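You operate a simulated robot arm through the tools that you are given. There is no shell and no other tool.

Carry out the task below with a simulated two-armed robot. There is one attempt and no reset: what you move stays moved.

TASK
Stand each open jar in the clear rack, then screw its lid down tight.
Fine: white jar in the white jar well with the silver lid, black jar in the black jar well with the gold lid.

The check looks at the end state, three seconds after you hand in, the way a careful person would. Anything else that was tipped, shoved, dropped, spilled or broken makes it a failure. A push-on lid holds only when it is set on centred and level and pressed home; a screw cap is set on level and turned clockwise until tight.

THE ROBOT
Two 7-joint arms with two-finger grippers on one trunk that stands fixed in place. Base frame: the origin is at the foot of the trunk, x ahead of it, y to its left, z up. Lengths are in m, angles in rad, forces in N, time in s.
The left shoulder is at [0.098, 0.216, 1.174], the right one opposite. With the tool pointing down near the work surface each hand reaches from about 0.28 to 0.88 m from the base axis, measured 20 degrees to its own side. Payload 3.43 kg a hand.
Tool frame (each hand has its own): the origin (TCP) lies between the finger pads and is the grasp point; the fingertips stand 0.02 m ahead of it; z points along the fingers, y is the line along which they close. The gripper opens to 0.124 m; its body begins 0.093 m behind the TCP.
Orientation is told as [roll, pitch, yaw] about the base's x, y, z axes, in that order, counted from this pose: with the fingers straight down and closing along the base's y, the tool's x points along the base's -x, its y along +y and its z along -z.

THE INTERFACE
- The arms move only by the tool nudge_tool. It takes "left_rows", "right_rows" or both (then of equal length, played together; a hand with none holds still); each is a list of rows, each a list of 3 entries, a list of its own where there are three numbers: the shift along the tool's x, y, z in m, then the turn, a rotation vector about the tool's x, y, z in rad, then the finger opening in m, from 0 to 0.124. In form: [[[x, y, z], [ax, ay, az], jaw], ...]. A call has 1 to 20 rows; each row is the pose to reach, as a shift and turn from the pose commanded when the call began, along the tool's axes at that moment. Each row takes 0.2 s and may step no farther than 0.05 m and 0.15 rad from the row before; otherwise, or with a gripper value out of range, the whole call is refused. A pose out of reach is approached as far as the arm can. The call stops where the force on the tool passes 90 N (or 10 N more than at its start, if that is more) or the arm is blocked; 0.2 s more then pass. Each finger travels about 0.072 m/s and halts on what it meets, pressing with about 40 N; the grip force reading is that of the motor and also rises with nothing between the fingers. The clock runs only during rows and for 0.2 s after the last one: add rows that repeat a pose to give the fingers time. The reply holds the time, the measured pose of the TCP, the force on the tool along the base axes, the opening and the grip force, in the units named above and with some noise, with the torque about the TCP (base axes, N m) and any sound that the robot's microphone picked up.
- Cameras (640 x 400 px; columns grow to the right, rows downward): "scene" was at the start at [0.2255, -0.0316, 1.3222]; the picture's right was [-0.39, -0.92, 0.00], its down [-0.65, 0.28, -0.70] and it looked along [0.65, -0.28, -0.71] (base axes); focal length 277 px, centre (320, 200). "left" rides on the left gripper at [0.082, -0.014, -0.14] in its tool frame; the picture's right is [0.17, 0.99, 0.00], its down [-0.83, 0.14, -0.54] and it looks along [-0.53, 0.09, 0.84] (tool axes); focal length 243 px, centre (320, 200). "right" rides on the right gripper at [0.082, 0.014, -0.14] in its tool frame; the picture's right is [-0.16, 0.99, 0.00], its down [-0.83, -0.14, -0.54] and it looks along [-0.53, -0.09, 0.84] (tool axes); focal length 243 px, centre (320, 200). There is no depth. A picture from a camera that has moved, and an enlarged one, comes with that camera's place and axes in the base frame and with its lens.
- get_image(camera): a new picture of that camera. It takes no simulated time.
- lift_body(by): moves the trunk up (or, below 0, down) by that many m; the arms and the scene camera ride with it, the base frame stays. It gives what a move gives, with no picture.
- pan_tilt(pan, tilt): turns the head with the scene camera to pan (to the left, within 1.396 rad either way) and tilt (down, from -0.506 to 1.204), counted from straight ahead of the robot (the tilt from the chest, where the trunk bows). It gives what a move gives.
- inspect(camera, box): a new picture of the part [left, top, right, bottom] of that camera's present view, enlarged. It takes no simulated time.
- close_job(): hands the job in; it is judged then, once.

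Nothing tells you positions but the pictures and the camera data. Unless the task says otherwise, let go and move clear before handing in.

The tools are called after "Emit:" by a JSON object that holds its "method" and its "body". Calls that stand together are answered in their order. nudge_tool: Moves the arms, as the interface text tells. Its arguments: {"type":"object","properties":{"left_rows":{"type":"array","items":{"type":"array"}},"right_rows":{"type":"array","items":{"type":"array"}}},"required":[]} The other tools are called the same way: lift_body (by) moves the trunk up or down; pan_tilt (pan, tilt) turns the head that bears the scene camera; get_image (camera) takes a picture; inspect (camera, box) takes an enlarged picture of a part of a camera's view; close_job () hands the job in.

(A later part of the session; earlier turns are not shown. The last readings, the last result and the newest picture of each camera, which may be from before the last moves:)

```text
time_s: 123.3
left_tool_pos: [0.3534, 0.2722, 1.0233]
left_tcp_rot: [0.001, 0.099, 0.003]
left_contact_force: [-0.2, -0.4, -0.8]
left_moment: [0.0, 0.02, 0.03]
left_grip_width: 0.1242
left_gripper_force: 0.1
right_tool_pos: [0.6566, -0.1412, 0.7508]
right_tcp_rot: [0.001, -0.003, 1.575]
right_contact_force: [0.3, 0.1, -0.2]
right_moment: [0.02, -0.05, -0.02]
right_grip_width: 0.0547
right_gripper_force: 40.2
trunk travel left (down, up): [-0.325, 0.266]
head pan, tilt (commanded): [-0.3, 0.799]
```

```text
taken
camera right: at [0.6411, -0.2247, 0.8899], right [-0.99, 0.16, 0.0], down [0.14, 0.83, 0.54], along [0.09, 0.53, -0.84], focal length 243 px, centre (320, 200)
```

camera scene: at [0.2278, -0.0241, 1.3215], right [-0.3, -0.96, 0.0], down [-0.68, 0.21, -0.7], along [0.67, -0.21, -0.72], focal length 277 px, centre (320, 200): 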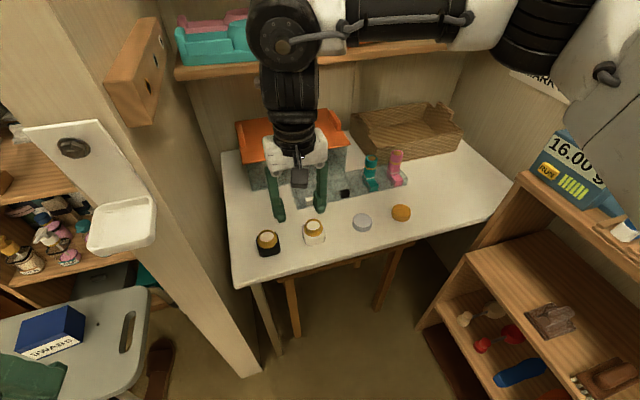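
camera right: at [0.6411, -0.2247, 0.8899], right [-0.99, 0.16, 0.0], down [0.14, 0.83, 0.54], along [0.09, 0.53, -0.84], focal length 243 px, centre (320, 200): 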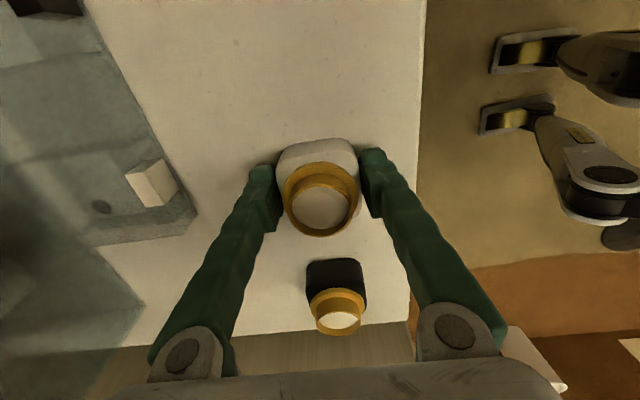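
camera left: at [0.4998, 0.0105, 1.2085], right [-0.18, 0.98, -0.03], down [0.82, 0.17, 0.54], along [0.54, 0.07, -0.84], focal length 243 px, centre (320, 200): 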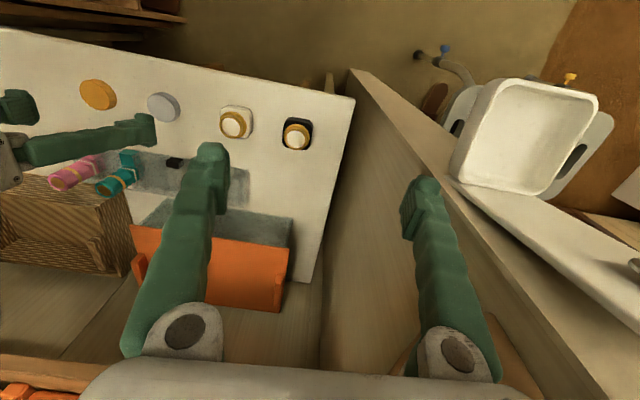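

The body measures 0.0547 m and is now centred at x 0.6566. I'll open, rise, and turn back to yaw 0 above the jar.

Emit:
{"method": "nudge_tool", "body": {"right_rows": [[[0, 0, 0], [0, 0, 0], 0.1], [[0, 0, 0], [0, 0, 0], 0.1], [[0, 0, 0], [0, 0, 0], 0.1], [[0, 0, -0.04], [0, 0, 0], 0.1], [[0, 0, -0.07], [0, 0, 0], 0.1], [[0, 0, -0.07], [0, 0, 0.145], 0.1], [[0, 0, -0.07], [0, 0, 0.29], 0.1], [[0, 0, -0.07], [0, 0, 0.435], 0.1], [[0, 0, -0.07], [0, 0, 0.58], 0.1], [[0, 0, -0.07], [0, 0, 0.725], 0.1], [[0, 0, -0.07], [0, 0, 0.87], 0.1], [[0, 0, -0.07], [0, 0, 1.015], 0.1], [[0, 0, -0.07], [0, 0, 1.16], 0.1], [[0, 0, -0.07], [0, 0, 1.305], 0.1], [[0, 0, -0.07], [0, 0, 1.45], 0.1], [[0, 0, -0.07], [0, 0, 1.574], 0.1], [[0, 0, -0.07], [0, 0, 1.574], 0.1]]}}

Emit:
{"method": "get_image", "body": {"camera": "right"}}

```text
time_s: 126.9
left_tool_pos: [0.3538, 0.2713, 1.0232]
left_tcp_rot: [0.002, 0.099, 0.005]
left_contact_force: [0.0, 0.2, -0.1]
left_moment: [0.0, 0.0, 0.01]
left_grip_width: 0.1241
left_gripper_force: 0.2
right_tool_pos: [0.6565, -0.1431, 0.8207]
right_tcp_rot: [0.005, 0.0, -0.003]
right_contact_force: [0.0, 0.2, -0.1]
right_moment: [0.0, 0.0, -0.01]
right_grip_width: 0.0997
right_gripper_force: 0.0
trunk travel left (down, up): [-0.325, 0.266]
head pan, tilt (commanded): [-0.3, 0.799]
```

```text
taken
camera right: at [0.5737, -0.1294, 0.9604], right [0.17, 0.99, 0.0], down [0.83, -0.14, 0.54], along [0.53, -0.09, -0.84], focal length 243 px, centre (320, 200)
```

right: 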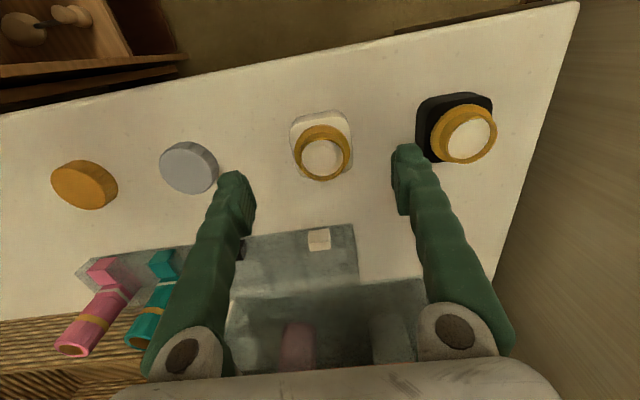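

The hand is level at yaw 0 over the white jar. I'll go down with a narrower opening and close along y to centre it that way.

Emit:
{"method": "nudge_tool", "body": {"right_rows": [[[0, 0, 0], [0, 0, 0], 0.084], [[0, 0, 0.03], [0, 0, 0], 0.084], [[0, 0, 0.06], [0, 0, 0], 0.084], [[0, 0, 0.07], [0, 0, 0], 0.084], [[0, 0, 0.07], [0, 0, 0], 0.084], [[0, 0, 0.07], [0, 0, 0], 0.06], [[0, 0, 0.07], [0, 0, 0], 0.05], [[0, 0, 0.07], [0, 0, 0], 0.05], [[0, 0, 0.07], [0, 0, 0], 0.05]]}}

Emit:
{"method": "get_image", "body": {"camera": "right"}}

Emit:
{"method": "inspect", "body": {"camera": "scene", "box": [220, 160, 380, 260]}}

```text
time_s: 128.9
left_tool_pos: [0.3548, 0.2715, 1.024]
left_tcp_rot: [0.001, 0.099, 0.003]
left_contact_force: [0.0, -0.3, 0.2]
left_moment: [0.03, 0.0, 0.0]
left_grip_width: 0.1238
left_gripper_force: 0.1
right_tool_pos: [0.6586, -0.1431, 0.7493]
right_tcp_rot: [0.003, 0.001, 0.0]
right_contact_force: [0.1, 0.2, 0.0]
right_moment: [-0.01, -0.01, 0.01]
right_grip_width: 0.0547
right_gripper_force: 40.1
trunk travel left (down, up): [-0.325, 0.266]
head pan, tilt (commanded): [-0.3, 0.799]
```

```text
taken
camera right: at [0.5747, -0.1293, 0.8896], right [0.17, 0.99, 0.0], down [0.83, -0.14, 0.54], along [0.53, -0.09, -0.84], focal length 243 px, centre (320, 200)
```

right: 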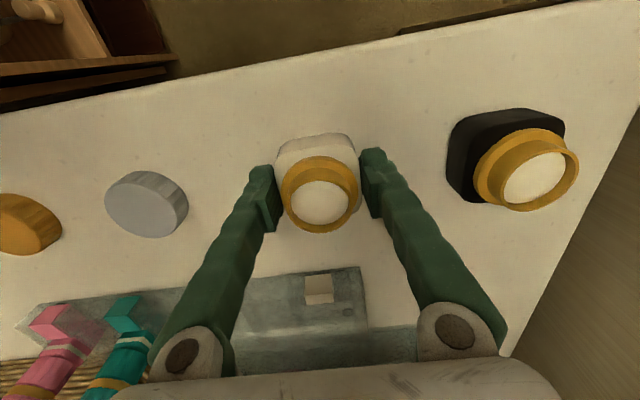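

```text
4.00 times, centred on (300, 210) of scene
camera zoom: at [0.2281, -0.0235, 1.3214], right [-0.3, -0.96, 0.0], down [-0.68, 0.21, -0.7], along [0.67, -0.21, -0.72], focal length 1107 px, centre (400, 160)
```

zoom: 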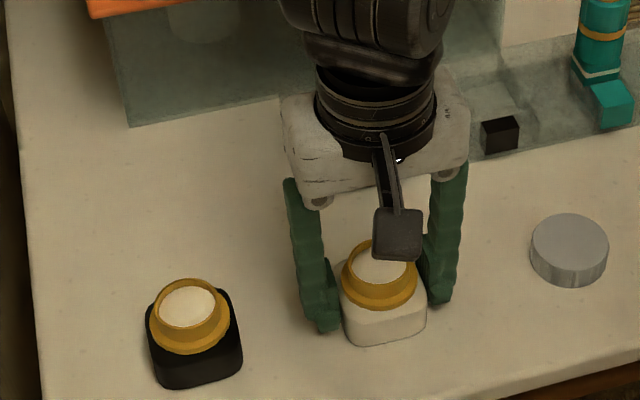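

The jar is now centred both ways in the hand at about (0.657, -0.143). Before regripping higher, so the fingers clear the rack, I'll check the jar's profile up close.

Emit:
{"method": "inspect", "body": {"camera": "right", "box": [430, 90, 590, 220]}}

Emit:
{"method": "inspect", "body": {"camera": "scene", "box": [250, 210, 330, 260]}}

Emit:
{"method": "inspect", "body": {"camera": "right", "box": [240, 120, 400, 250]}}

```text
3.08 times, centred on (510, 155) of right
camera zoom: at [0.5747, -0.1293, 0.8896], right [0.17, 0.99, 0.0], down [0.83, -0.14, 0.54], along [0.53, -0.09, -0.84], focal length 746 px, centre (-265, 338)
```

zoom: 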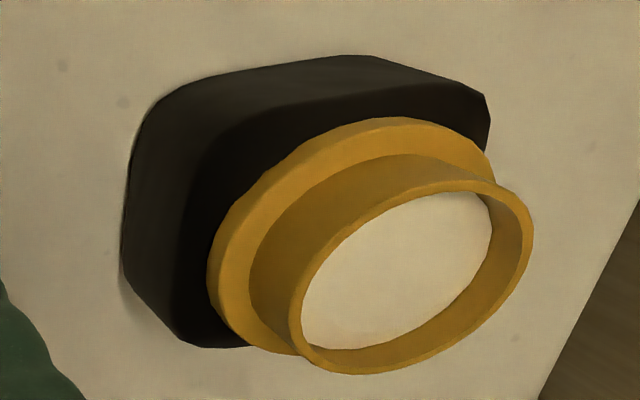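

```text
8.00 times, centred on (290, 235) of scene
camera zoom: at [0.2281, -0.0235, 1.3214], right [-0.3, -0.96, 0.0], down [-0.68, 0.21, -0.7], along [0.67, -0.21, -0.72], focal length 2214 px, centre (560, -80)
```

zoom: 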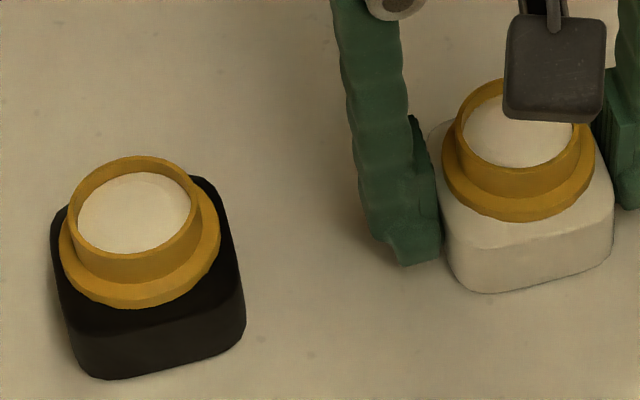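

```text
3.08 times, centred on (320, 185) of right
camera zoom: at [0.5747, -0.1293, 0.8896], right [0.17, 0.99, 0.0], down [0.83, -0.14, 0.54], along [0.53, -0.09, -0.84], focal length 746 px, centre (320, 246)
```

zoom: 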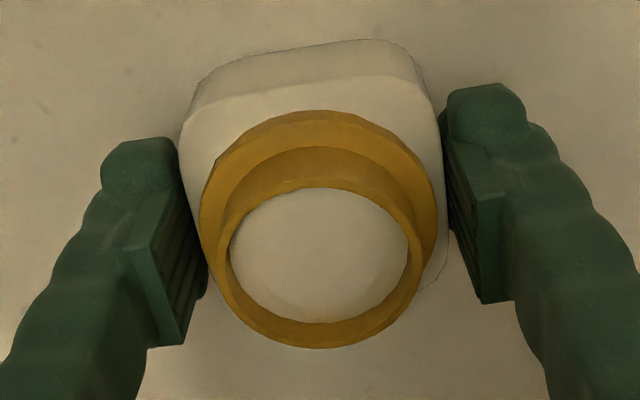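

The jar's body is about 0.022 m tall with the collar just above it, reaching about 0.033 m. I'll open, raise about 0.0165 m so the fingertips sit at the collar, and grip there.

Emit:
{"method": "nudge_tool", "body": {"right_rows": [[[0, 0, 0], [0, 0, 0], 0.075], [[0, 0, 0], [0, 0, 0], 0.075], [[0, 0, -0.0165], [0, 0, 0], 0.075], [[0, 0, -0.0165], [0, 0, 0], 0.075], [[0, 0, -0.0165], [0, 0, 0], 0.055], [[0, 0, -0.0165], [0, 0, 0], 0.045], [[0, 0, -0.0165], [0, 0, 0], 0.045], [[0, 0, -0.0165], [0, 0, 0], 0.045]]}}

Emit:
{"method": "inspect", "body": {"camera": "right", "box": [240, 120, 400, 250]}}

Emit:
{"method": "inspect", "body": {"camera": "scene", "box": [250, 210, 330, 260]}}

```text
time_s: 130.7
left_tool_pos: [0.3539, 0.2713, 1.0236]
left_tcp_rot: [0.003, 0.098, 0.003]
left_contact_force: [0.1, -0.4, 0.3]
left_moment: [-0.01, 0.01, -0.02]
left_grip_width: 0.1241
left_gripper_force: 0.0
right_tool_pos: [0.6581, -0.1423, 0.7667]
right_tcp_rot: [0.001, 0.0, 0.0]
right_contact_force: [-0.5, 0.4, 0.0]
right_moment: [-0.01, 0.0, 0.03]
right_grip_width: 0.0505
right_gripper_force: 39.7
trunk travel left (down, up): [-0.325, 0.266]
head pan, tilt (commanded): [-0.3, 0.799]
```

```text
3.08 times, centred on (320, 185) of right
camera zoom: at [0.5746, -0.1295, 0.9061], right [0.17, 0.99, 0.0], down [0.83, -0.14, 0.54], along [0.53, -0.09, -0.84], focal length 746 px, centre (320, 246)
```

zoom: 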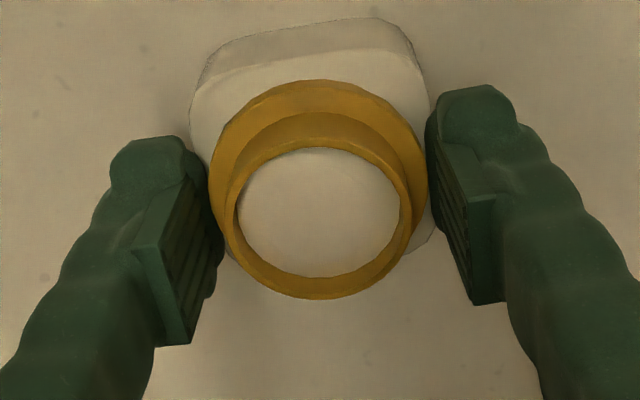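

```text
8.00 times, centred on (290, 235) of scene
camera zoom: at [0.2279, -0.0235, 1.3215], right [-0.3, -0.96, 0.0], down [-0.68, 0.21, -0.7], along [0.67, -0.21, -0.72], focal length 2214 px, centre (560, -80)
```

zoom: 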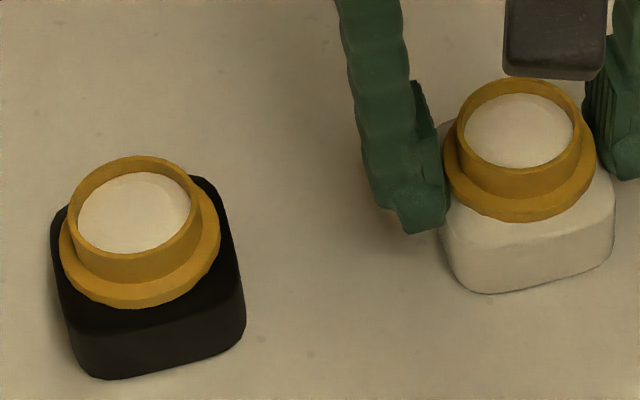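

The collar is gripped at 0.0505 m with about 40 N. I'll lift straight up a little and check that the jar comes along level.

Emit:
{"method": "nudge_tool", "body": {"right_rows": [[[0, 0, -0.01], [0, 0, 0], 0.04], [[0, 0, -0.03], [0, 0, 0], 0.04], [[0, 0, -0.055], [0, 0, 0], 0.04], [[0, 0, -0.08], [0, 0, 0], 0.04], [[0, 0, -0.08], [0, 0, 0], 0.04]]}}

Emit:
{"method": "get_image", "body": {"camera": "right"}}

Emit:
{"method": "inspect", "body": {"camera": "scene", "box": [230, 150, 390, 250]}}

```text
time_s: 131.9
left_tool_pos: [0.3552, 0.2723, 1.022]
left_tcp_rot: [0.002, 0.1, 0.005]
left_contact_force: [1.0, 0.0, -0.1]
left_moment: [0.01, 0.01, 0.02]
left_grip_width: 0.1241
left_gripper_force: 0.1
right_tool_pos: [0.6581, -0.1442, 0.8462]
right_tcp_rot: [0.003, 0.0, 0.0]
right_contact_force: [0.8, 0.0, -1.0]
right_moment: [0.01, 0.0, 0.01]
right_grip_width: 0.0503
right_gripper_force: 40.0
trunk travel left (down, up): [-0.325, 0.266]
head pan, tilt (commanded): [-0.3, 0.799]
```

```text
taken
camera right: at [0.5737, -0.1303, 0.9873], right [0.17, 0.99, 0.0], down [0.83, -0.14, 0.54], along [0.53, -0.09, -0.84], focal length 243 px, centre (320, 200)
```

right: 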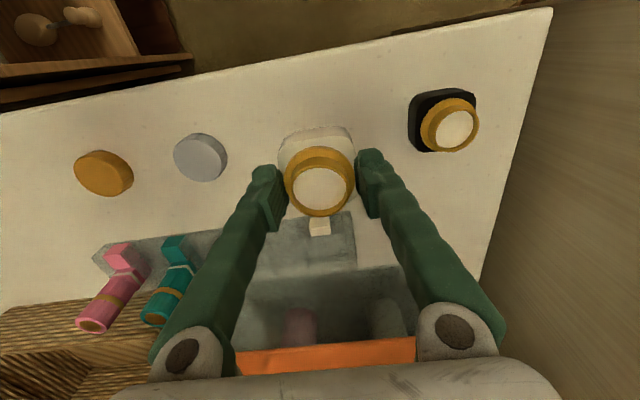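

```text
4.00 times, centred on (310, 200) of scene
camera zoom: at [0.2286, -0.0238, 1.3213], right [-0.3, -0.96, 0.0], down [-0.69, 0.21, -0.7], along [0.67, -0.21, -0.72], focal length 1107 px, centre (360, 200)
```

zoom: 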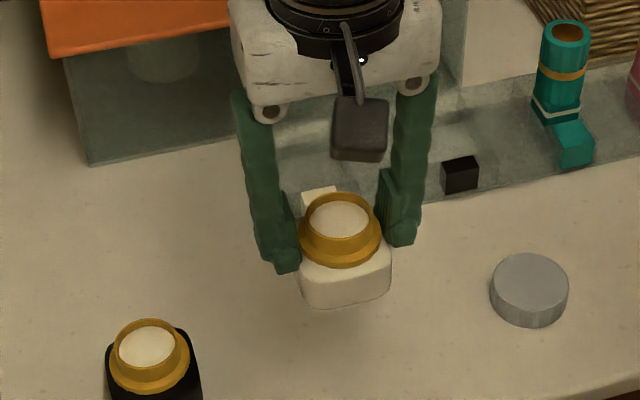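

The jar hangs level in the grip. I'll carry it over the white well, keeping its base well above the rack.

Emit:
{"method": "nudge_tool", "body": {"right_rows": [[[-0.03, -0.003, 0], [0, 0, 0], 0.04], [[-0.065, -0.007, 0], [0, 0, 0], 0.04], [[-0.1, -0.011, 0], [0, 0, 0], 0.04], [[-0.13, -0.015, 0], [0, 0, 0], 0.04], [[-0.1522, -0.0186, 0], [0, 0, 0], 0.04], [[-0.1522, -0.0186, 0], [0, 0, 0], 0.04], [[-0.1522, -0.0186, 0], [0, 0, 0], 0.04]]}}

Emit:
{"method": "get_image", "body": {"camera": "right"}}

Emit:
{"method": "inspect", "body": {"camera": "scene", "box": [250, 120, 370, 220]}}

```text
time_s: 133.5
left_tool_pos: [0.354, 0.2722, 1.0222]
left_tcp_rot: [0.001, 0.1, 0.003]
left_contact_force: [-0.6, 0.7, 0.3]
left_moment: [-0.01, -0.05, 0.03]
left_grip_width: 0.1238
left_gripper_force: 0.1
right_tool_pos: [0.7762, -0.1553, 0.8489]
right_tcp_rot: [0.005, -0.001, -0.001]
right_contact_force: [0.3, 0.3, -1.9]
right_moment: [-0.04, 0.01, 0.03]
right_grip_width: 0.0493
right_gripper_force: 40.2
right hand out of reach, approached as far as the arm can: row 4, 5, 6, 7
trunk travel left (down, up): [-0.325, 0.266]
head pan, tilt (commanded): [-0.3, 0.799]
```

```text
taken
camera right: at [0.6931, -0.1424, 0.9877], right [0.17, 0.99, 0.0], down [0.83, -0.14, 0.54], along [0.53, -0.09, -0.84], focal length 243 px, centre (320, 200)
```

right: 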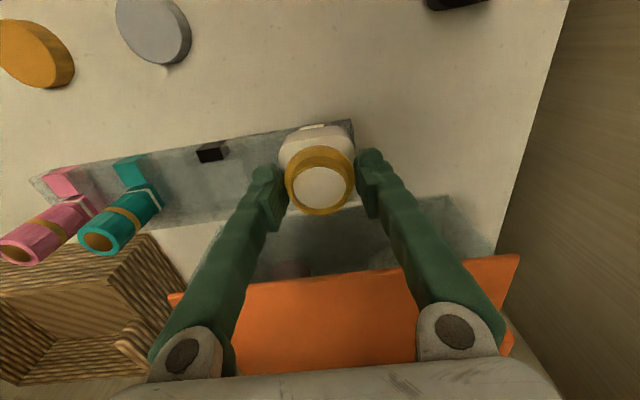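

```text
4.00 times, centred on (310, 170) of scene
camera zoom: at [0.2284, -0.0226, 1.3214], right [-0.3, -0.96, 0.0], down [-0.69, 0.21, -0.7], along [0.67, -0.21, -0.72], focal length 1107 px, centre (360, 320)
```

zoom: 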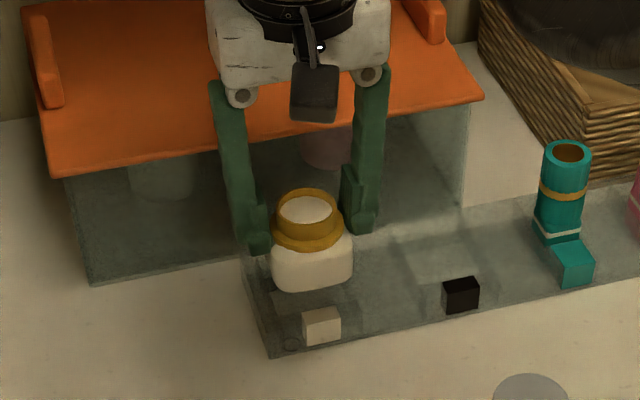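

The arm is out of reach at x 0.776, short of the well, because the shoulder is too far back at this trunk height. Lowering the trunk brings the shoulder forward. I'll first bring the jar back and up to a comfortable pose, then lower the trunk in a small test step and check that the hand stays level.

Emit:
{"method": "nudge_tool", "body": {"right_rows": [[[0.01, 0, -0.03], [0, 0, 0], 0.04], [[0.035, -0.002, -0.06], [0, 0, 0], 0.04], [[0.065, -0.005, -0.09], [0, 0, 0], 0.04], [[0.095, -0.008, -0.12], [0, 0, 0], 0.04], [[0.125, -0.011, -0.15], [0, 0, 0], 0.04], [[0.15, -0.014, -0.18], [0, 0, 0], 0.04], [[0.156, -0.015, -0.2], [0, 0, 0], 0.04], [[0.156, -0.015, -0.2], [0, 0, 0], 0.04]]}}

Emit:
{"method": "lift_body", "body": {"by": -0.02}}

```text
time_s: 135.3
left_tool_pos: [0.3538, 0.2724, 1.0231]
left_tcp_rot: [0.002, 0.1, 0.002]
left_contact_force: [-0.5, -0.4, 0.5]
left_moment: [-0.01, 0.01, 0.0]
left_grip_width: 0.1241
left_gripper_force: 0.1
right_tool_pos: [0.6186, -0.1707, 1.0503]
right_tcp_rot: [0.004, 0.001, 0.0]
right_contact_force: [-0.7, -0.2, -1.7]
right_moment: [0.03, -0.01, -0.01]
right_grip_width: 0.0487
right_gripper_force: 39.7
trunk travel left (down, up): [-0.325, 0.266]
head pan, tilt (commanded): [-0.3, 0.799]
```

```text
time_s: 136.0
left_tool_pos: [0.3566, 0.2728, 1.0031]
left_tcp_rot: [0.001, 0.109, 0.007]
left_contact_force: [0.0, 0.0, 0.4]
left_moment: [-0.01, 0.0, 0.01]
left_grip_width: 0.124
left_gripper_force: 0.1
right_tool_pos: [0.6193, -0.1704, 1.0296]
right_tcp_rot: [0.006, -0.001, 0.001]
right_contact_force: [0.5, 0.5, -2.0]
right_moment: [0.01, 0.02, 0.02]
right_grip_width: 0.0488
right_gripper_force: 39.8
trunk travel left (down, up): [-0.305, 0.286]
head pan, tilt (commanded): [-0.3, 0.799]
```

The hand stays level as the trunk moves. The grip width has crept from 0.0505 to 0.0488 m, though, so I want to see whether the jar is slipping.

Emit:
{"method": "inspect", "body": {"camera": "right", "box": [240, 120, 400, 250]}}

Emit:
{"method": "inspect", "body": {"camera": "scene", "box": [250, 60, 410, 180]}}

```text
3.08 times, centred on (320, 185) of right
camera zoom: at [0.5362, -0.1574, 1.1694], right [0.17, 0.99, 0.0], down [0.83, -0.14, 0.54], along [0.53, -0.09, -0.84], focal length 746 px, centre (320, 246)
```

zoom: 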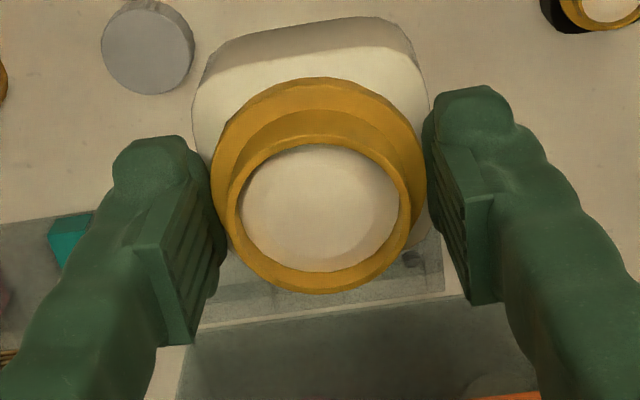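

```text
3.33 times, centred on (330, 120) of scene
camera zoom: at [0.2334, -0.023, 1.3016], right [-0.3, -0.96, 0.0], down [-0.69, 0.21, -0.7], along [0.67, -0.21, -0.72], focal length 922 px, centre (287, 467)
```

zoom: 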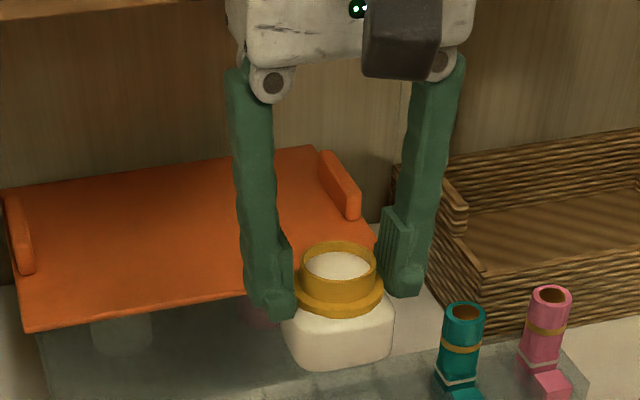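

The jar has slipped about 2 mm in the grip, because the collar's edge is a poor hold. I'll set it back down on the table where it stood and regrip lower on its flat body.

Emit:
{"method": "nudge_tool", "body": {"right_rows": [[[-0.007, 0.005, 0.04], [0, 0, 0], 0.04], [[-0.014, 0.01, 0.08], [0, 0, 0], 0.04], [[-0.021, 0.015, 0.12], [0, 0, 0], 0.04], [[-0.028, 0.02, 0.16], [0, 0, 0], 0.04], [[-0.0382, 0.0273, 0.2], [0, 0, 0], 0.04], [[-0.0382, 0.0273, 0.235], [0, 0, 0], 0.04], [[-0.0382, 0.0273, 0.25], [0, 0, 0], 0.04], [[-0.0382, 0.0273, 0.258], [0, 0, 0], 0.04], [[-0.0382, 0.0273, 0.262], [0, 0, 0], 0.04], [[-0.0382, 0.0273, 0.262], [0, 0, 0], 0.04]]}}

Emit:
{"method": "get_image", "body": {"camera": "right"}}

Emit:
{"method": "inspect", "body": {"camera": "scene", "box": [240, 180, 360, 255]}}

```text
time_s: 138.2
left_tool_pos: [0.3552, 0.2727, 1.0035]
left_tcp_rot: [0.0, 0.105, 0.008]
left_contact_force: [0.0, 0.4, 0.2]
left_moment: [0.01, 0.02, 0.03]
left_grip_width: 0.1239
left_gripper_force: 0.1
right_tool_pos: [0.6575, -0.143, 0.7675]
right_tcp_rot: [0.004, -0.004, -0.003]
right_contact_force: [1.7, -1.9, 15.6]
right_moment: [-0.21, 0.32, 0.09]
right_grip_width: 0.0487
right_gripper_force: 40.0
trunk travel left (down, up): [-0.305, 0.286]
head pan, tilt (commanded): [-0.3, 0.799]
```

```text
taken
camera right: at [0.5739, -0.1304, 0.9086], right [0.17, 0.99, 0.0], down [0.83, -0.14, 0.54], along [0.53, -0.09, -0.84], focal length 243 px, centre (320, 200)
```

right: 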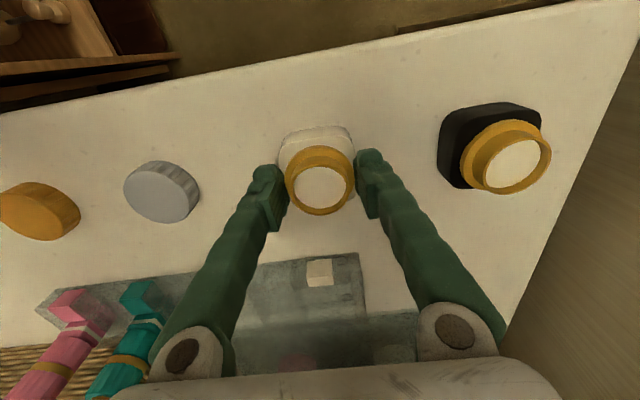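

```text
5.33 times, centred on (300, 218) of scene
camera zoom: at [0.2318, -0.0234, 1.3021], right [-0.3, -0.96, 0.0], down [-0.68, 0.21, -0.7], along [0.67, -0.21, -0.72], focal length 1476 px, centre (427, 107)
```

zoom: 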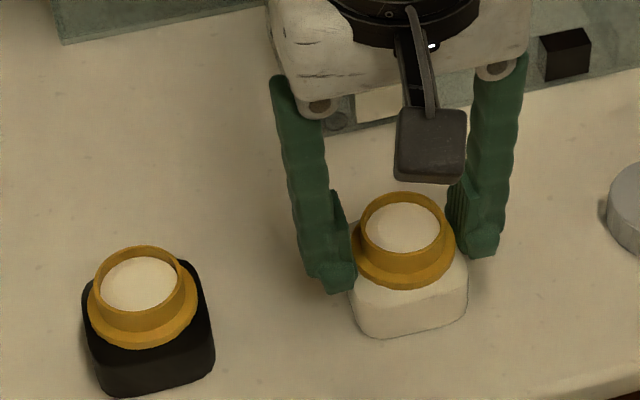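

The jar is on the table again with light contact. I'll open, rise clear, and lower the trunk with the hand empty.

Emit:
{"method": "nudge_tool", "body": {"right_rows": [[[0, 0, 0], [0, 0, 0], 0.085], [[0, 0, 0], [0, 0, 0], 0.085], [[0, 0, 0], [0, 0, 0], 0.085], [[0, 0, -0.04], [0, 0, 0], 0.085], [[0, 0, -0.08], [0, 0, 0], 0.085], [[0.01, 0, -0.125], [0, 0, 0], 0.085], [[0.02, 0, -0.17], [0, 0, 0], 0.085], [[0.03, 0, -0.215], [0, 0, 0], 0.085], [[0.04, 0, -0.26], [0, 0, 0], 0.085], [[0.04, 0, -0.26], [0, 0, 0], 0.085]]}}

Emit:
{"method": "lift_body", "body": {"by": -0.15}}

Emit:
{"method": "get_image", "body": {"camera": "scene"}}

Emit:
{"method": "get_image", "body": {"camera": "right"}}

```text
time_s: 140.4
left_tool_pos: [0.3562, 0.2717, 1.0035]
left_tcp_rot: [0.003, 0.109, 0.007]
left_contact_force: [-0.7, -0.3, -0.2]
left_moment: [0.05, 0.01, 0.03]
left_grip_width: 0.1237
left_gripper_force: 0.1
right_tool_pos: [0.6185, -0.1455, 1.0263]
right_tcp_rot: [0.002, 0.003, 0.0]
right_contact_force: [0.8, -0.2, 0.4]
right_moment: [0.02, 0.02, -0.01]
right_grip_width: 0.0848
right_gripper_force: 0.0
trunk travel left (down, up): [-0.305, 0.286]
head pan, tilt (commanded): [-0.3, 0.799]
```

```text
time_s: 142.2
left_tool_pos: [0.374, 0.2723, 0.8174]
left_tcp_rot: [0.0, 0.234, 0.009]
left_contact_force: [-0.9, 0.7, -0.4]
left_moment: [0.03, -0.02, 0.02]
left_grip_width: 0.1242
left_gripper_force: 0.1
right_tool_pos: [0.6173, -0.1432, 0.8779]
right_tcp_rot: [0.004, -0.001, 0.001]
right_contact_force: [0.0, -1.0, -0.5]
right_moment: [0.0, -0.01, 0.01]
right_grip_width: 0.0848
right_gripper_force: 0.0
trunk travel left (down, up): [-0.155, 0.436]
head pan, tilt (commanded): [-0.3, 0.799]
```

```text
taken
camera scene: at [0.2841, -0.0236, 1.1367], right [-0.3, -0.96, 0.0], down [-0.68, 0.21, -0.7], along [0.67, -0.21, -0.72], focal length 277 px, centre (320, 200)
```

scene: 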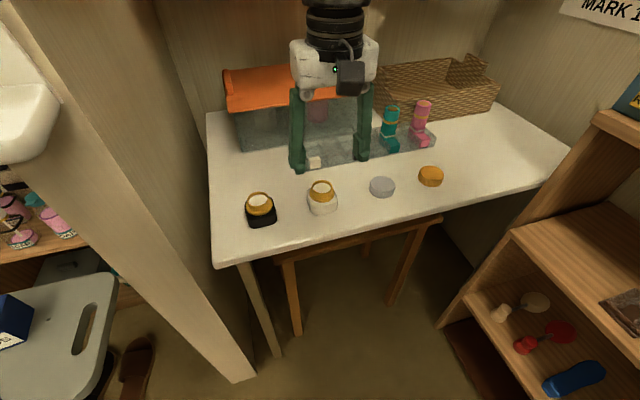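

```text
taken
camera right: at [0.5335, -0.1305, 1.0179], right [0.17, 0.99, 0.0], down [0.83, -0.14, 0.54], along [0.53, -0.09, -0.84], focal length 243 px, centre (320, 200)
```

right: 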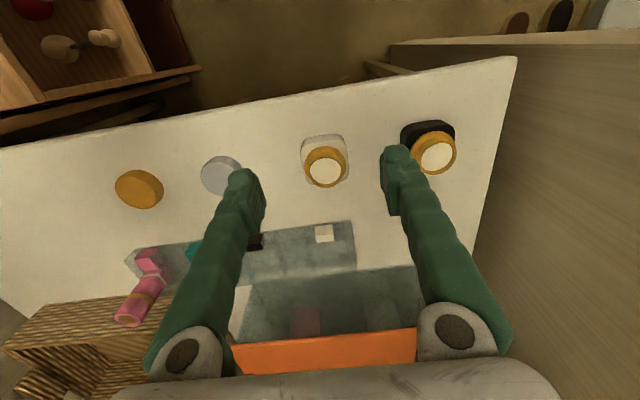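

The trunk is lower and the right hand stayed level. I'll test the reach over the white well with the empty hand, staying high.

Emit:
{"method": "nudge_tool", "body": {"right_rows": [[[-0.04, -0.004, 0.0], [0, 0, 0], 0.085], [[-0.08, -0.008, 0.0], [0, 0, 0], 0.085], [[-0.12, -0.012, 0.0], [0, 0, 0], 0.085], [[-0.16, -0.016, 0.0], [0, 0, 0], 0.085], [[-0.192, -0.0185, 0.0], [0, 0, 0], 0.085], [[-0.192, -0.0185, 0.03], [0, 0, 0], 0.085], [[-0.192, -0.0185, 0.03], [0, 0, 0], 0.085]]}}

Emit:
{"method": "get_image", "body": {"camera": "right"}}

Emit:
{"method": "inspect", "body": {"camera": "right", "box": [240, 110, 400, 210]}}

```text
time_s: 144.0
left_tool_pos: [0.3725, 0.2721, 0.8153]
left_tcp_rot: [0.001, 0.234, 0.011]
left_contact_force: [-0.3, -0.8, -1.0]
left_moment: [0.0, -0.01, -0.02]
left_grip_width: 0.1241
left_gripper_force: 0.0
right_tool_pos: [0.7999, -0.1775, 0.8674]
right_tcp_rot: [0.034, -0.02, -0.049]
right_contact_force: [0.4, -0.3, 0.3]
right_moment: [0.02, 0.02, -0.04]
right_grip_width: 0.0846
right_gripper_force: 0.1
right hand out of reach, approached as far as the arm can: row 5, 6, 7
trunk travel left (down, up): [-0.155, 0.436]
head pan, tilt (commanded): [-0.3, 0.799]
stopped in row 7 (right hand): the arm was blocked; the commanded pose is now the measured one
```

```text
taken
camera right: at [0.7144, -0.1655, 1.0062], right [0.21, 0.98, 0.04], down [0.81, -0.2, 0.55], along [0.54, -0.09, -0.83], focal length 243 px, centre (320, 200)
```

right: 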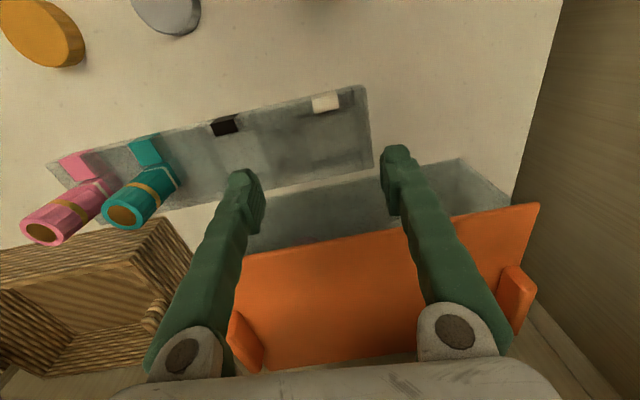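

```text
4.00 times, centred on (320, 160) of right
camera zoom: at [0.7144, -0.1655, 1.0062], right [0.21, 0.98, 0.04], down [0.81, -0.2, 0.55], along [0.54, -0.09, -0.83], focal length 970 px, centre (320, 360)
```

zoom: 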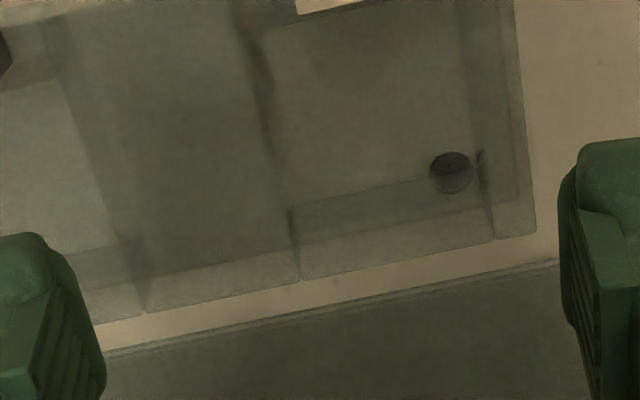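

The arm stopped at x 0.80 with a slight tilt, reported as blocked. I'll look at where the arm is before doing anything else.

Emit:
{"method": "pan_tilt", "body": {"pan": -0.3, "tilt": 0.35}}

Emit:
{"method": "get_image", "body": {"camera": "scene"}}

Emit:
{"method": "pan_tilt", "body": {"pan": -0.9, "tilt": 0.1}}

Emit:
{"method": "get_image", "body": {"camera": "scene"}}

```text
time_s: 144.9
left_tool_pos: [0.3744, 0.2715, 0.8156]
left_tcp_rot: [0.0, 0.234, 0.009]
left_contact_force: [-0.3, 0.5, 0.2]
left_moment: [0.0, -0.02, 0.01]
left_grip_width: 0.124
left_gripper_force: 0.1
right_tool_pos: [0.7991, -0.1777, 0.8668]
right_tcp_rot: [0.035, -0.017, -0.046]
right_contact_force: [0.1, -0.2, -0.4]
right_moment: [0.01, -0.01, -0.02]
right_grip_width: 0.0848
right_gripper_force: 0.1
trunk travel left (down, up): [-0.155, 0.436]
head pan, tilt (commanded): [-0.3, 0.351]
```

```text
taken
camera scene: at [0.2966, -0.0272, 1.176], right [-0.3, -0.96, 0.0], down [-0.33, 0.1, -0.94], along [0.9, -0.28, -0.34], focal length 277 px, centre (320, 200)
```

scene: 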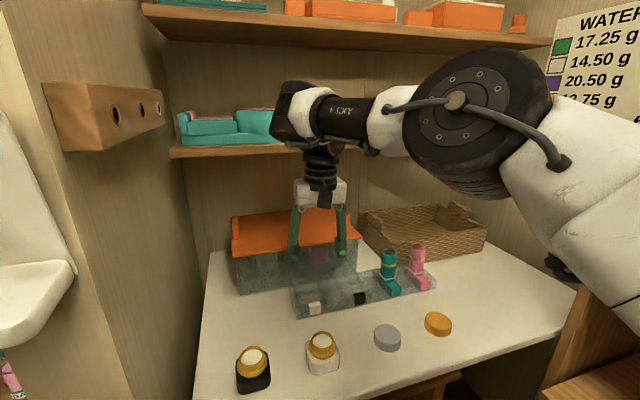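

```text
time_s: 145.9
left_tool_pos: [0.3741, 0.273, 0.8164]
left_tcp_rot: [-0.001, 0.234, 0.01]
left_contact_force: [0.5, -0.1, 1.0]
left_moment: [0.0, 0.03, -0.04]
left_grip_width: 0.1241
left_gripper_force: 0.0
right_tool_pos: [0.8001, -0.178, 0.8673]
right_tcp_rot: [0.035, -0.018, -0.049]
right_contact_force: [0.5, -0.2, 0.4]
right_moment: [-0.01, -0.05, 0.02]
right_grip_width: 0.0847
right_gripper_force: 0.0
trunk travel left (down, up): [-0.155, 0.436]
head pan, tilt (commanded): [-0.901, 0.099]
```

```text
taken
camera scene: at [0.2649, -0.0717, 1.1994], right [-0.78, -0.62, 0.0], down [-0.06, 0.08, -0.99], along [0.62, -0.78, -0.1], focal length 277 px, centre (320, 200)
```

scene: 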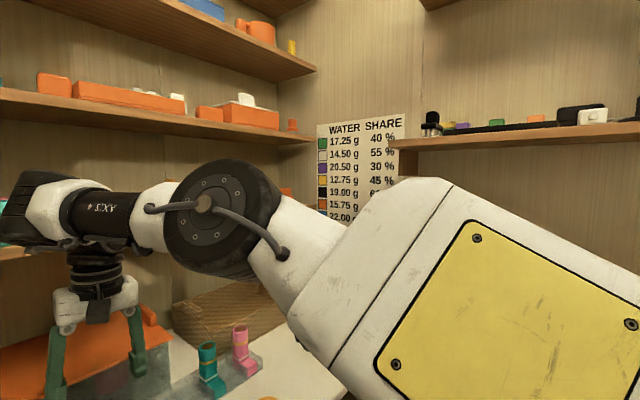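

The arm is simply at full stretch there, with nothing touching the shelf. Closer to the table the reach is a little longer, and lowering the trunk a bit more will help. I'll pull back, level the hand, and lower the trunk slightly.

Emit:
{"method": "nudge_tool", "body": {"right_rows": [[[0.04, 0.0, 0.0], [0.017, 0.01, -0.025], 0.085], [[0.08, 0.0, -0.01], [0.034, 0.019, -0.048], 0.085], [[0.12, 0.005, -0.03], [0.034, 0.019, -0.048], 0.085], [[0.15, 0.01, -0.06], [0.034, 0.019, -0.048], 0.085], [[0.17, 0.01, -0.09], [0.034, 0.019, -0.048], 0.085], [[0.17, 0.01, -0.09], [0.034, 0.019, -0.048], 0.085]]}}

Emit:
{"method": "lift_body", "body": {"by": -0.06}}

Emit:
{"method": "pan_tilt", "body": {"pan": -0.3, "tilt": 0.75}}

```text
time_s: 147.3
left_tool_pos: [0.3739, 0.2722, 0.816]
left_tcp_rot: [0.0, 0.233, 0.011]
left_contact_force: [-0.1, -0.7, 0.3]
left_moment: [0.02, 0.02, 0.01]
left_grip_width: 0.1241
left_gripper_force: 0.2
right_tool_pos: [0.6373, -0.1508, 0.8978]
right_tcp_rot: [0.0, -0.001, 0.005]
right_contact_force: [0.1, -0.1, 0.5]
right_moment: [-0.01, -0.01, -0.01]
right_grip_width: 0.0849
right_gripper_force: 0.3
right hand out of reach, approached as far as the arm can: row 4, 5, 6
trunk travel left (down, up): [-0.155, 0.436]
head pan, tilt (commanded): [-0.901, 0.099]
```

```text
time_s: 148.3
left_tool_pos: [0.3838, 0.273, 0.7409]
left_tcp_rot: [0.003, 0.282, 0.012]
left_contact_force: [-1.4, 0.8, 0.0]
left_moment: [-0.02, -0.04, -0.01]
left_grip_width: 0.1242
left_gripper_force: 0.0
right_tool_pos: [0.6512, -0.1506, 0.8087]
right_tcp_rot: [0.003, 0.046, 0.005]
right_contact_force: [0.4, -0.5, -0.1]
right_moment: [-0.02, 0.02, -0.03]
right_grip_width: 0.085
right_gripper_force: 0.0
trunk travel left (down, up): [-0.095, 0.496]
head pan, tilt (commanded): [-0.901, 0.099]
```

```text
time_s: 149.3
left_tool_pos: [0.3833, 0.2732, 0.7389]
left_tcp_rot: [0.003, 0.284, 0.012]
left_contact_force: [-0.1, 0.2, -0.7]
left_moment: [-0.03, 0.01, -0.02]
left_grip_width: 0.124
left_gripper_force: 0.1
right_tool_pos: [0.6527, -0.1511, 0.8074]
right_tcp_rot: [0.002, 0.046, 0.006]
right_contact_force: [-1.7, -0.4, 1.5]
right_moment: [-0.02, 0.02, 0.01]
right_grip_width: 0.0849
right_gripper_force: 0.0
trunk travel left (down, up): [-0.095, 0.496]
head pan, tilt (commanded): [-0.3, 0.75]
```

The wrist can't go much higher than the shoulder, so with the trunk this low the hand rode down slightly and tilted. I'll level the right hand, raise the trunk a touch, and bring the left hand up to a comfortable place out of the way.

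Emit:
{"method": "nudge_tool", "body": {"left_rows": [[[0.0, -0.03, -0.02], [0, -0.1, 0], 0.124], [[0.0, -0.06, -0.05], [0, -0.2, 0], 0.124], [[0.0, -0.09, -0.08], [0, -0.284, 0], 0.124], [[0.0, -0.12, -0.1], [0, -0.284, 0], 0.124], [[0.0, -0.14, -0.1], [0, -0.284, 0], 0.124], [[0.0, -0.14, -0.1], [0, -0.284, 0], 0.124]], "right_rows": [[[0.0, 0.0, -0.005], [0, -0.023, 0.006], 0.085], [[0.0, 0.0, -0.01], [0, -0.046, 0.006], 0.085], [[0.0, 0.0, -0.01], [0, -0.046, 0.006], 0.085], [[0.0, 0.0, -0.01], [0, -0.046, 0.006], 0.085], [[0.0, 0.0, -0.01], [0, -0.046, 0.006], 0.085], [[0.0, 0.0, -0.01], [0, -0.046, 0.006], 0.085]]}}

Emit:
{"method": "get_image", "body": {"camera": "left"}}

Emit:
{"method": "get_image", "body": {"camera": "scene"}}

```text
time_s: 150.7
left_tool_pos: [0.4127, 0.1335, 0.8327]
left_tcp_rot: [0.0, 0.0, 0.009]
left_contact_force: [-0.5, 0.5, 0.3]
left_moment: [-0.01, -0.01, -0.04]
left_grip_width: 0.1242
left_gripper_force: 0.1
left hand out of reach, approached as far as the arm can: row 1, 2, 4
right_tool_pos: [0.652, -0.1501, 0.8119]
right_tcp_rot: [0.003, -0.001, 0.0]
right_contact_force: [-0.1, 0.2, 0.1]
right_moment: [-0.01, -0.01, -0.01]
right_grip_width: 0.0849
right_gripper_force: 0.0
right hand out of reach, approached as far as the arm can: row 2, 3, 4, 5, 6
trunk travel left (down, up): [-0.095, 0.496]
head pan, tilt (commanded): [-0.3, 0.75]
```

```text
taken
camera left: at [0.3304, 0.1184, 0.9729], right [-0.18, 0.98, 0.0], down [0.83, 0.15, 0.54], along [0.53, 0.09, -0.84], focal length 243 px, centre (320, 200)
```

left: 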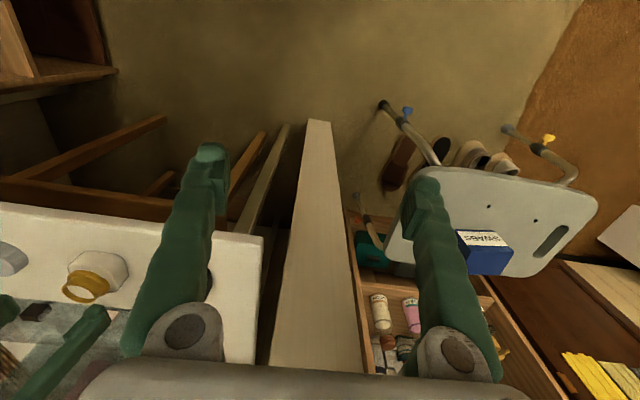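

```text
taken
camera scene: at [0.3106, -0.0241, 1.0707], right [-0.3, -0.96, 0.0], down [-0.65, 0.2, -0.73], along [0.7, -0.22, -0.68], focal length 277 px, centre (320, 200)
```

scene: 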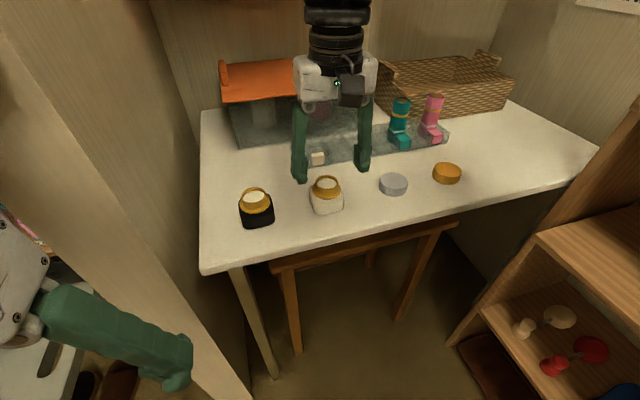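

The left hand is now comfortable at (0.41, 0.13, 0.83), clear of everything. The low trunk restricts the right hand's height too much, so I'll raise it back by 0.06 m, a good compromise between height and reach.

Emit:
{"method": "lift_body", "body": {"by": 0.06}}

Emit:
{"method": "nudge_tool", "body": {"right_rows": [[[0.0, 0.0, 0.0], [0, 0, 0], 0.085], [[0.0, 0.0, 0.0], [0, 0, 0], 0.085]]}}

Emit:
{"method": "inspect", "body": {"camera": "right", "box": [240, 100, 400, 200]}}

```text
time_s: 151.7
left_tool_pos: [0.4132, 0.1322, 0.8946]
left_tcp_rot: [0.003, 0.002, 0.01]
left_contact_force: [0.6, -0.6, -0.3]
left_moment: [0.03, 0.02, -0.03]
left_grip_width: 0.1242
left_gripper_force: 0.0
right_tool_pos: [0.6529, -0.1501, 0.871]
right_tcp_rot: [0.002, 0.002, 0.001]
right_contact_force: [-0.4, 0.5, -0.8]
right_moment: [-0.01, 0.02, 0.0]
right_grip_width: 0.0847
right_gripper_force: 0.1
trunk travel left (down, up): [-0.155, 0.436]
head pan, tilt (commanded): [-0.3, 0.75]
```

```text
time_s: 152.3
left_tool_pos: [0.4131, 0.1321, 0.8948]
left_tcp_rot: [0.001, 0.002, 0.01]
left_contact_force: [0.0, -0.1, 0.6]
left_moment: [0.0, -0.04, 0.0]
left_grip_width: 0.124
left_gripper_force: 0.0
right_tool_pos: [0.6537, -0.1492, 0.8711]
right_tcp_rot: [0.002, 0.002, -0.001]
right_contact_force: [-0.3, 0.0, 0.2]
right_moment: [0.0, 0.02, 0.01]
right_grip_width: 0.085
right_gripper_force: 0.1
trunk travel left (down, up): [-0.155, 0.436]
head pan, tilt (commanded): [-0.3, 0.75]
```

```text
4.00 times, centred on (320, 150) of right
camera zoom: at [0.5692, -0.1361, 1.0114], right [0.17, 0.99, 0.0], down [0.83, -0.14, 0.54], along [0.53, -0.09, -0.84], focal length 970 px, centre (320, 400)
```

zoom: 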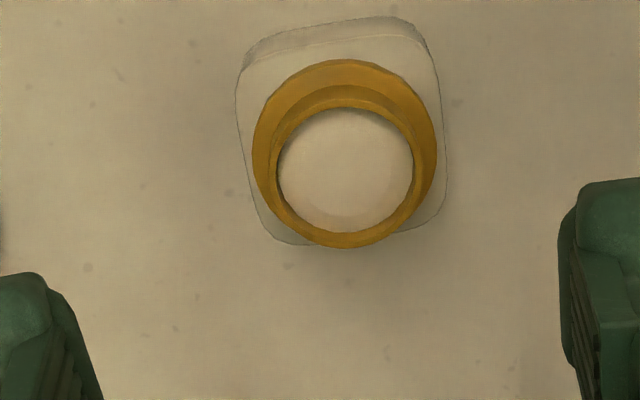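

The hand is level at the better height. I'll test the reach to the white well again, this time low, with the fingertips at about 0.80.

Emit:
{"method": "nudge_tool", "body": {"right_rows": [[[-0.04, -0.003, 0.015], [0, 0, 0], 0.085], [[-0.08, -0.006, 0.03], [0, 0, 0], 0.085], [[-0.12, -0.01, 0.045], [0, 0, 0], 0.085], [[-0.1553, -0.0133, 0.051], [0, 0, 0], 0.085], [[-0.1553, -0.0133, 0.055], [0, 0, 0], 0.085], [[-0.1553, -0.0133, 0.055], [0, 0, 0], 0.085]]}}

Emit:
{"method": "get_image", "body": {"camera": "right"}}

Emit:
{"method": "inspect", "body": {"camera": "right", "box": [240, 90, 400, 190]}}

```text
time_s: 153.9
left_tool_pos: [0.4135, 0.1331, 0.8955]
left_tcp_rot: [0.0, -0.001, 0.011]
left_contact_force: [-1.3, 1.4, 0.1]
left_moment: [-0.01, 0.0, -0.01]
left_grip_width: 0.1241
left_gripper_force: 0.1
right_tool_pos: [0.8123, -0.1889, 0.8302]
right_tcp_rot: [0.023, -0.013, -0.054]
right_contact_force: [0.2, 0.6, -0.3]
right_moment: [-0.04, -0.01, 0.01]
right_grip_width: 0.0852
right_gripper_force: 0.1
right hand out of reach, approached as far as the arm can: row 4, 5, 6
trunk travel left (down, up): [-0.155, 0.436]
head pan, tilt (commanded): [-0.3, 0.75]
stopped in row 6 (right hand): the arm was blocked; the commanded pose is now the measured one
```

```text
taken
camera right: at [0.7263, -0.1752, 0.969], right [0.22, 0.98, 0.03], down [0.81, -0.2, 0.55], along [0.54, -0.1, -0.84], focal length 243 px, centre (320, 200)
```

right: 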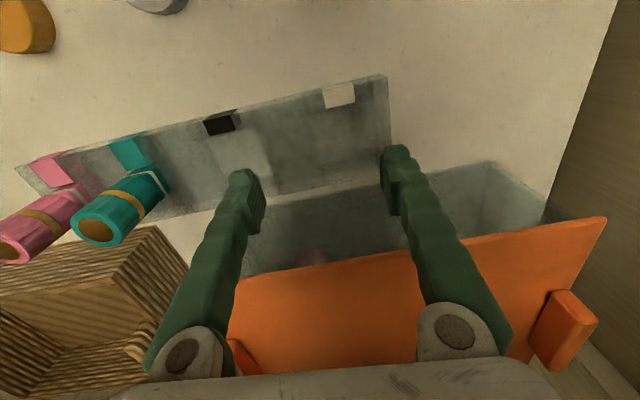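

```text
4.00 times, centred on (320, 140) of right
camera zoom: at [0.7263, -0.1752, 0.969], right [0.22, 0.98, 0.03], down [0.81, -0.2, 0.55], along [0.54, -0.1, -0.84], focal length 970 px, centre (320, 440)
```

zoom: 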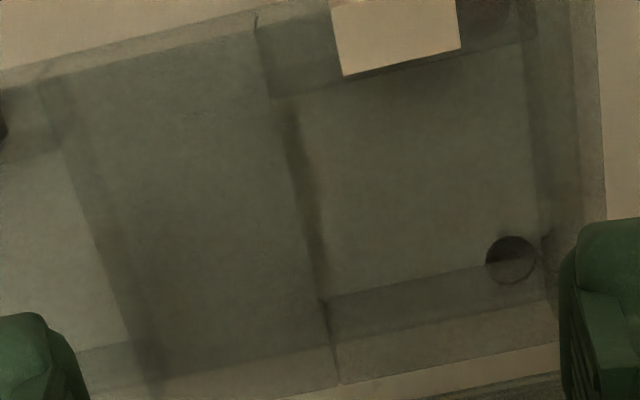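

The hand ended up at (0.812, -0.189), so x reach is fine but something pushed it 26 mm toward -y. I'll look closely at the arm and wrist for contact.

Emit:
{"method": "pan_tilt", "body": {"pan": -0.25, "tilt": 0.15}}

Emit:
{"method": "get_image", "body": {"camera": "scene"}}

Emit:
{"method": "get_image", "body": {"camera": "left"}}

```text
time_s: 154.9
left_tool_pos: [0.4139, 0.1328, 0.8949]
left_tcp_rot: [0.001, 0.0, 0.01]
left_contact_force: [-0.4, -0.2, 0.1]
left_moment: [0.0, -0.04, 0.0]
left_grip_width: 0.1239
left_gripper_force: 0.0
right_tool_pos: [0.8106, -0.1896, 0.8301]
right_tcp_rot: [0.028, -0.014, -0.051]
right_contact_force: [0.4, -0.5, -1.1]
right_moment: [0.0, -0.01, -0.01]
right_grip_width: 0.0851
right_gripper_force: 0.0
trunk travel left (down, up): [-0.155, 0.436]
head pan, tilt (commanded): [-0.25, 0.15]
```

```text
taken
camera scene: at [0.2975, -0.0226, 1.1947], right [-0.25, -0.97, 0.0], down [-0.15, 0.04, -0.99], along [0.96, -0.24, -0.15], focal length 277 px, centre (320, 200)
```

scene: 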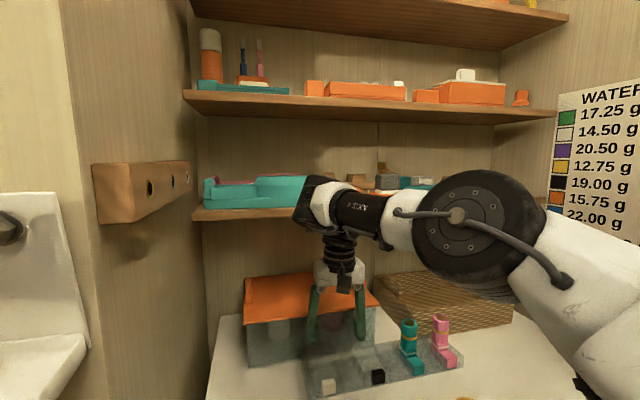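

```text
taken
camera left: at [0.3313, 0.1178, 1.0361], right [-0.18, 0.98, 0.0], down [0.83, 0.15, 0.54], along [0.53, 0.1, -0.84], focal length 243 px, centre (320, 200)
```

left: 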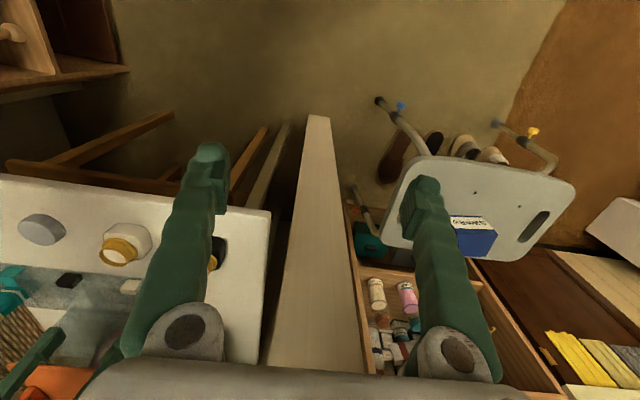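

Nothing is clearly touching, since the wrist is still short of the shelf. It may be a joint limit at the inward edge. I'll test with a small correction: level the hand and step back slightly and inward, to see where the limit lies.

Emit:
{"method": "nudge_tool", "body": {"right_rows": [[[0.02, 0.0, 0.01], [0.026, 0.014, -0.052], 0.085], [[0.02, 0.01, 0.02], [0.026, 0.014, -0.052], 0.085], [[0.02, 0.02, 0.02], [0.026, 0.014, -0.052], 0.085], [[0.02, 0.02, 0.02], [0.026, 0.014, -0.052], 0.085]]}}

```text
time_s: 155.9
left_tool_pos: [0.4139, 0.1332, 0.8958]
left_tcp_rot: [0.002, 0.0, 0.011]
left_contact_force: [-0.4, 0.6, -0.6]
left_moment: [-0.01, 0.02, 0.01]
left_grip_width: 0.1242
left_gripper_force: 0.1
right_tool_pos: [0.7968, -0.1719, 0.8162]
right_tcp_rot: [0.013, -0.009, -0.011]
right_contact_force: [0.2, 0.9, -0.2]
right_moment: [0.0, -0.02, 0.01]
right_grip_width: 0.0849
right_gripper_force: 0.1
trunk travel left (down, up): [-0.155, 0.436]
head pan, tilt (commanded): [-0.25, 0.15]
```

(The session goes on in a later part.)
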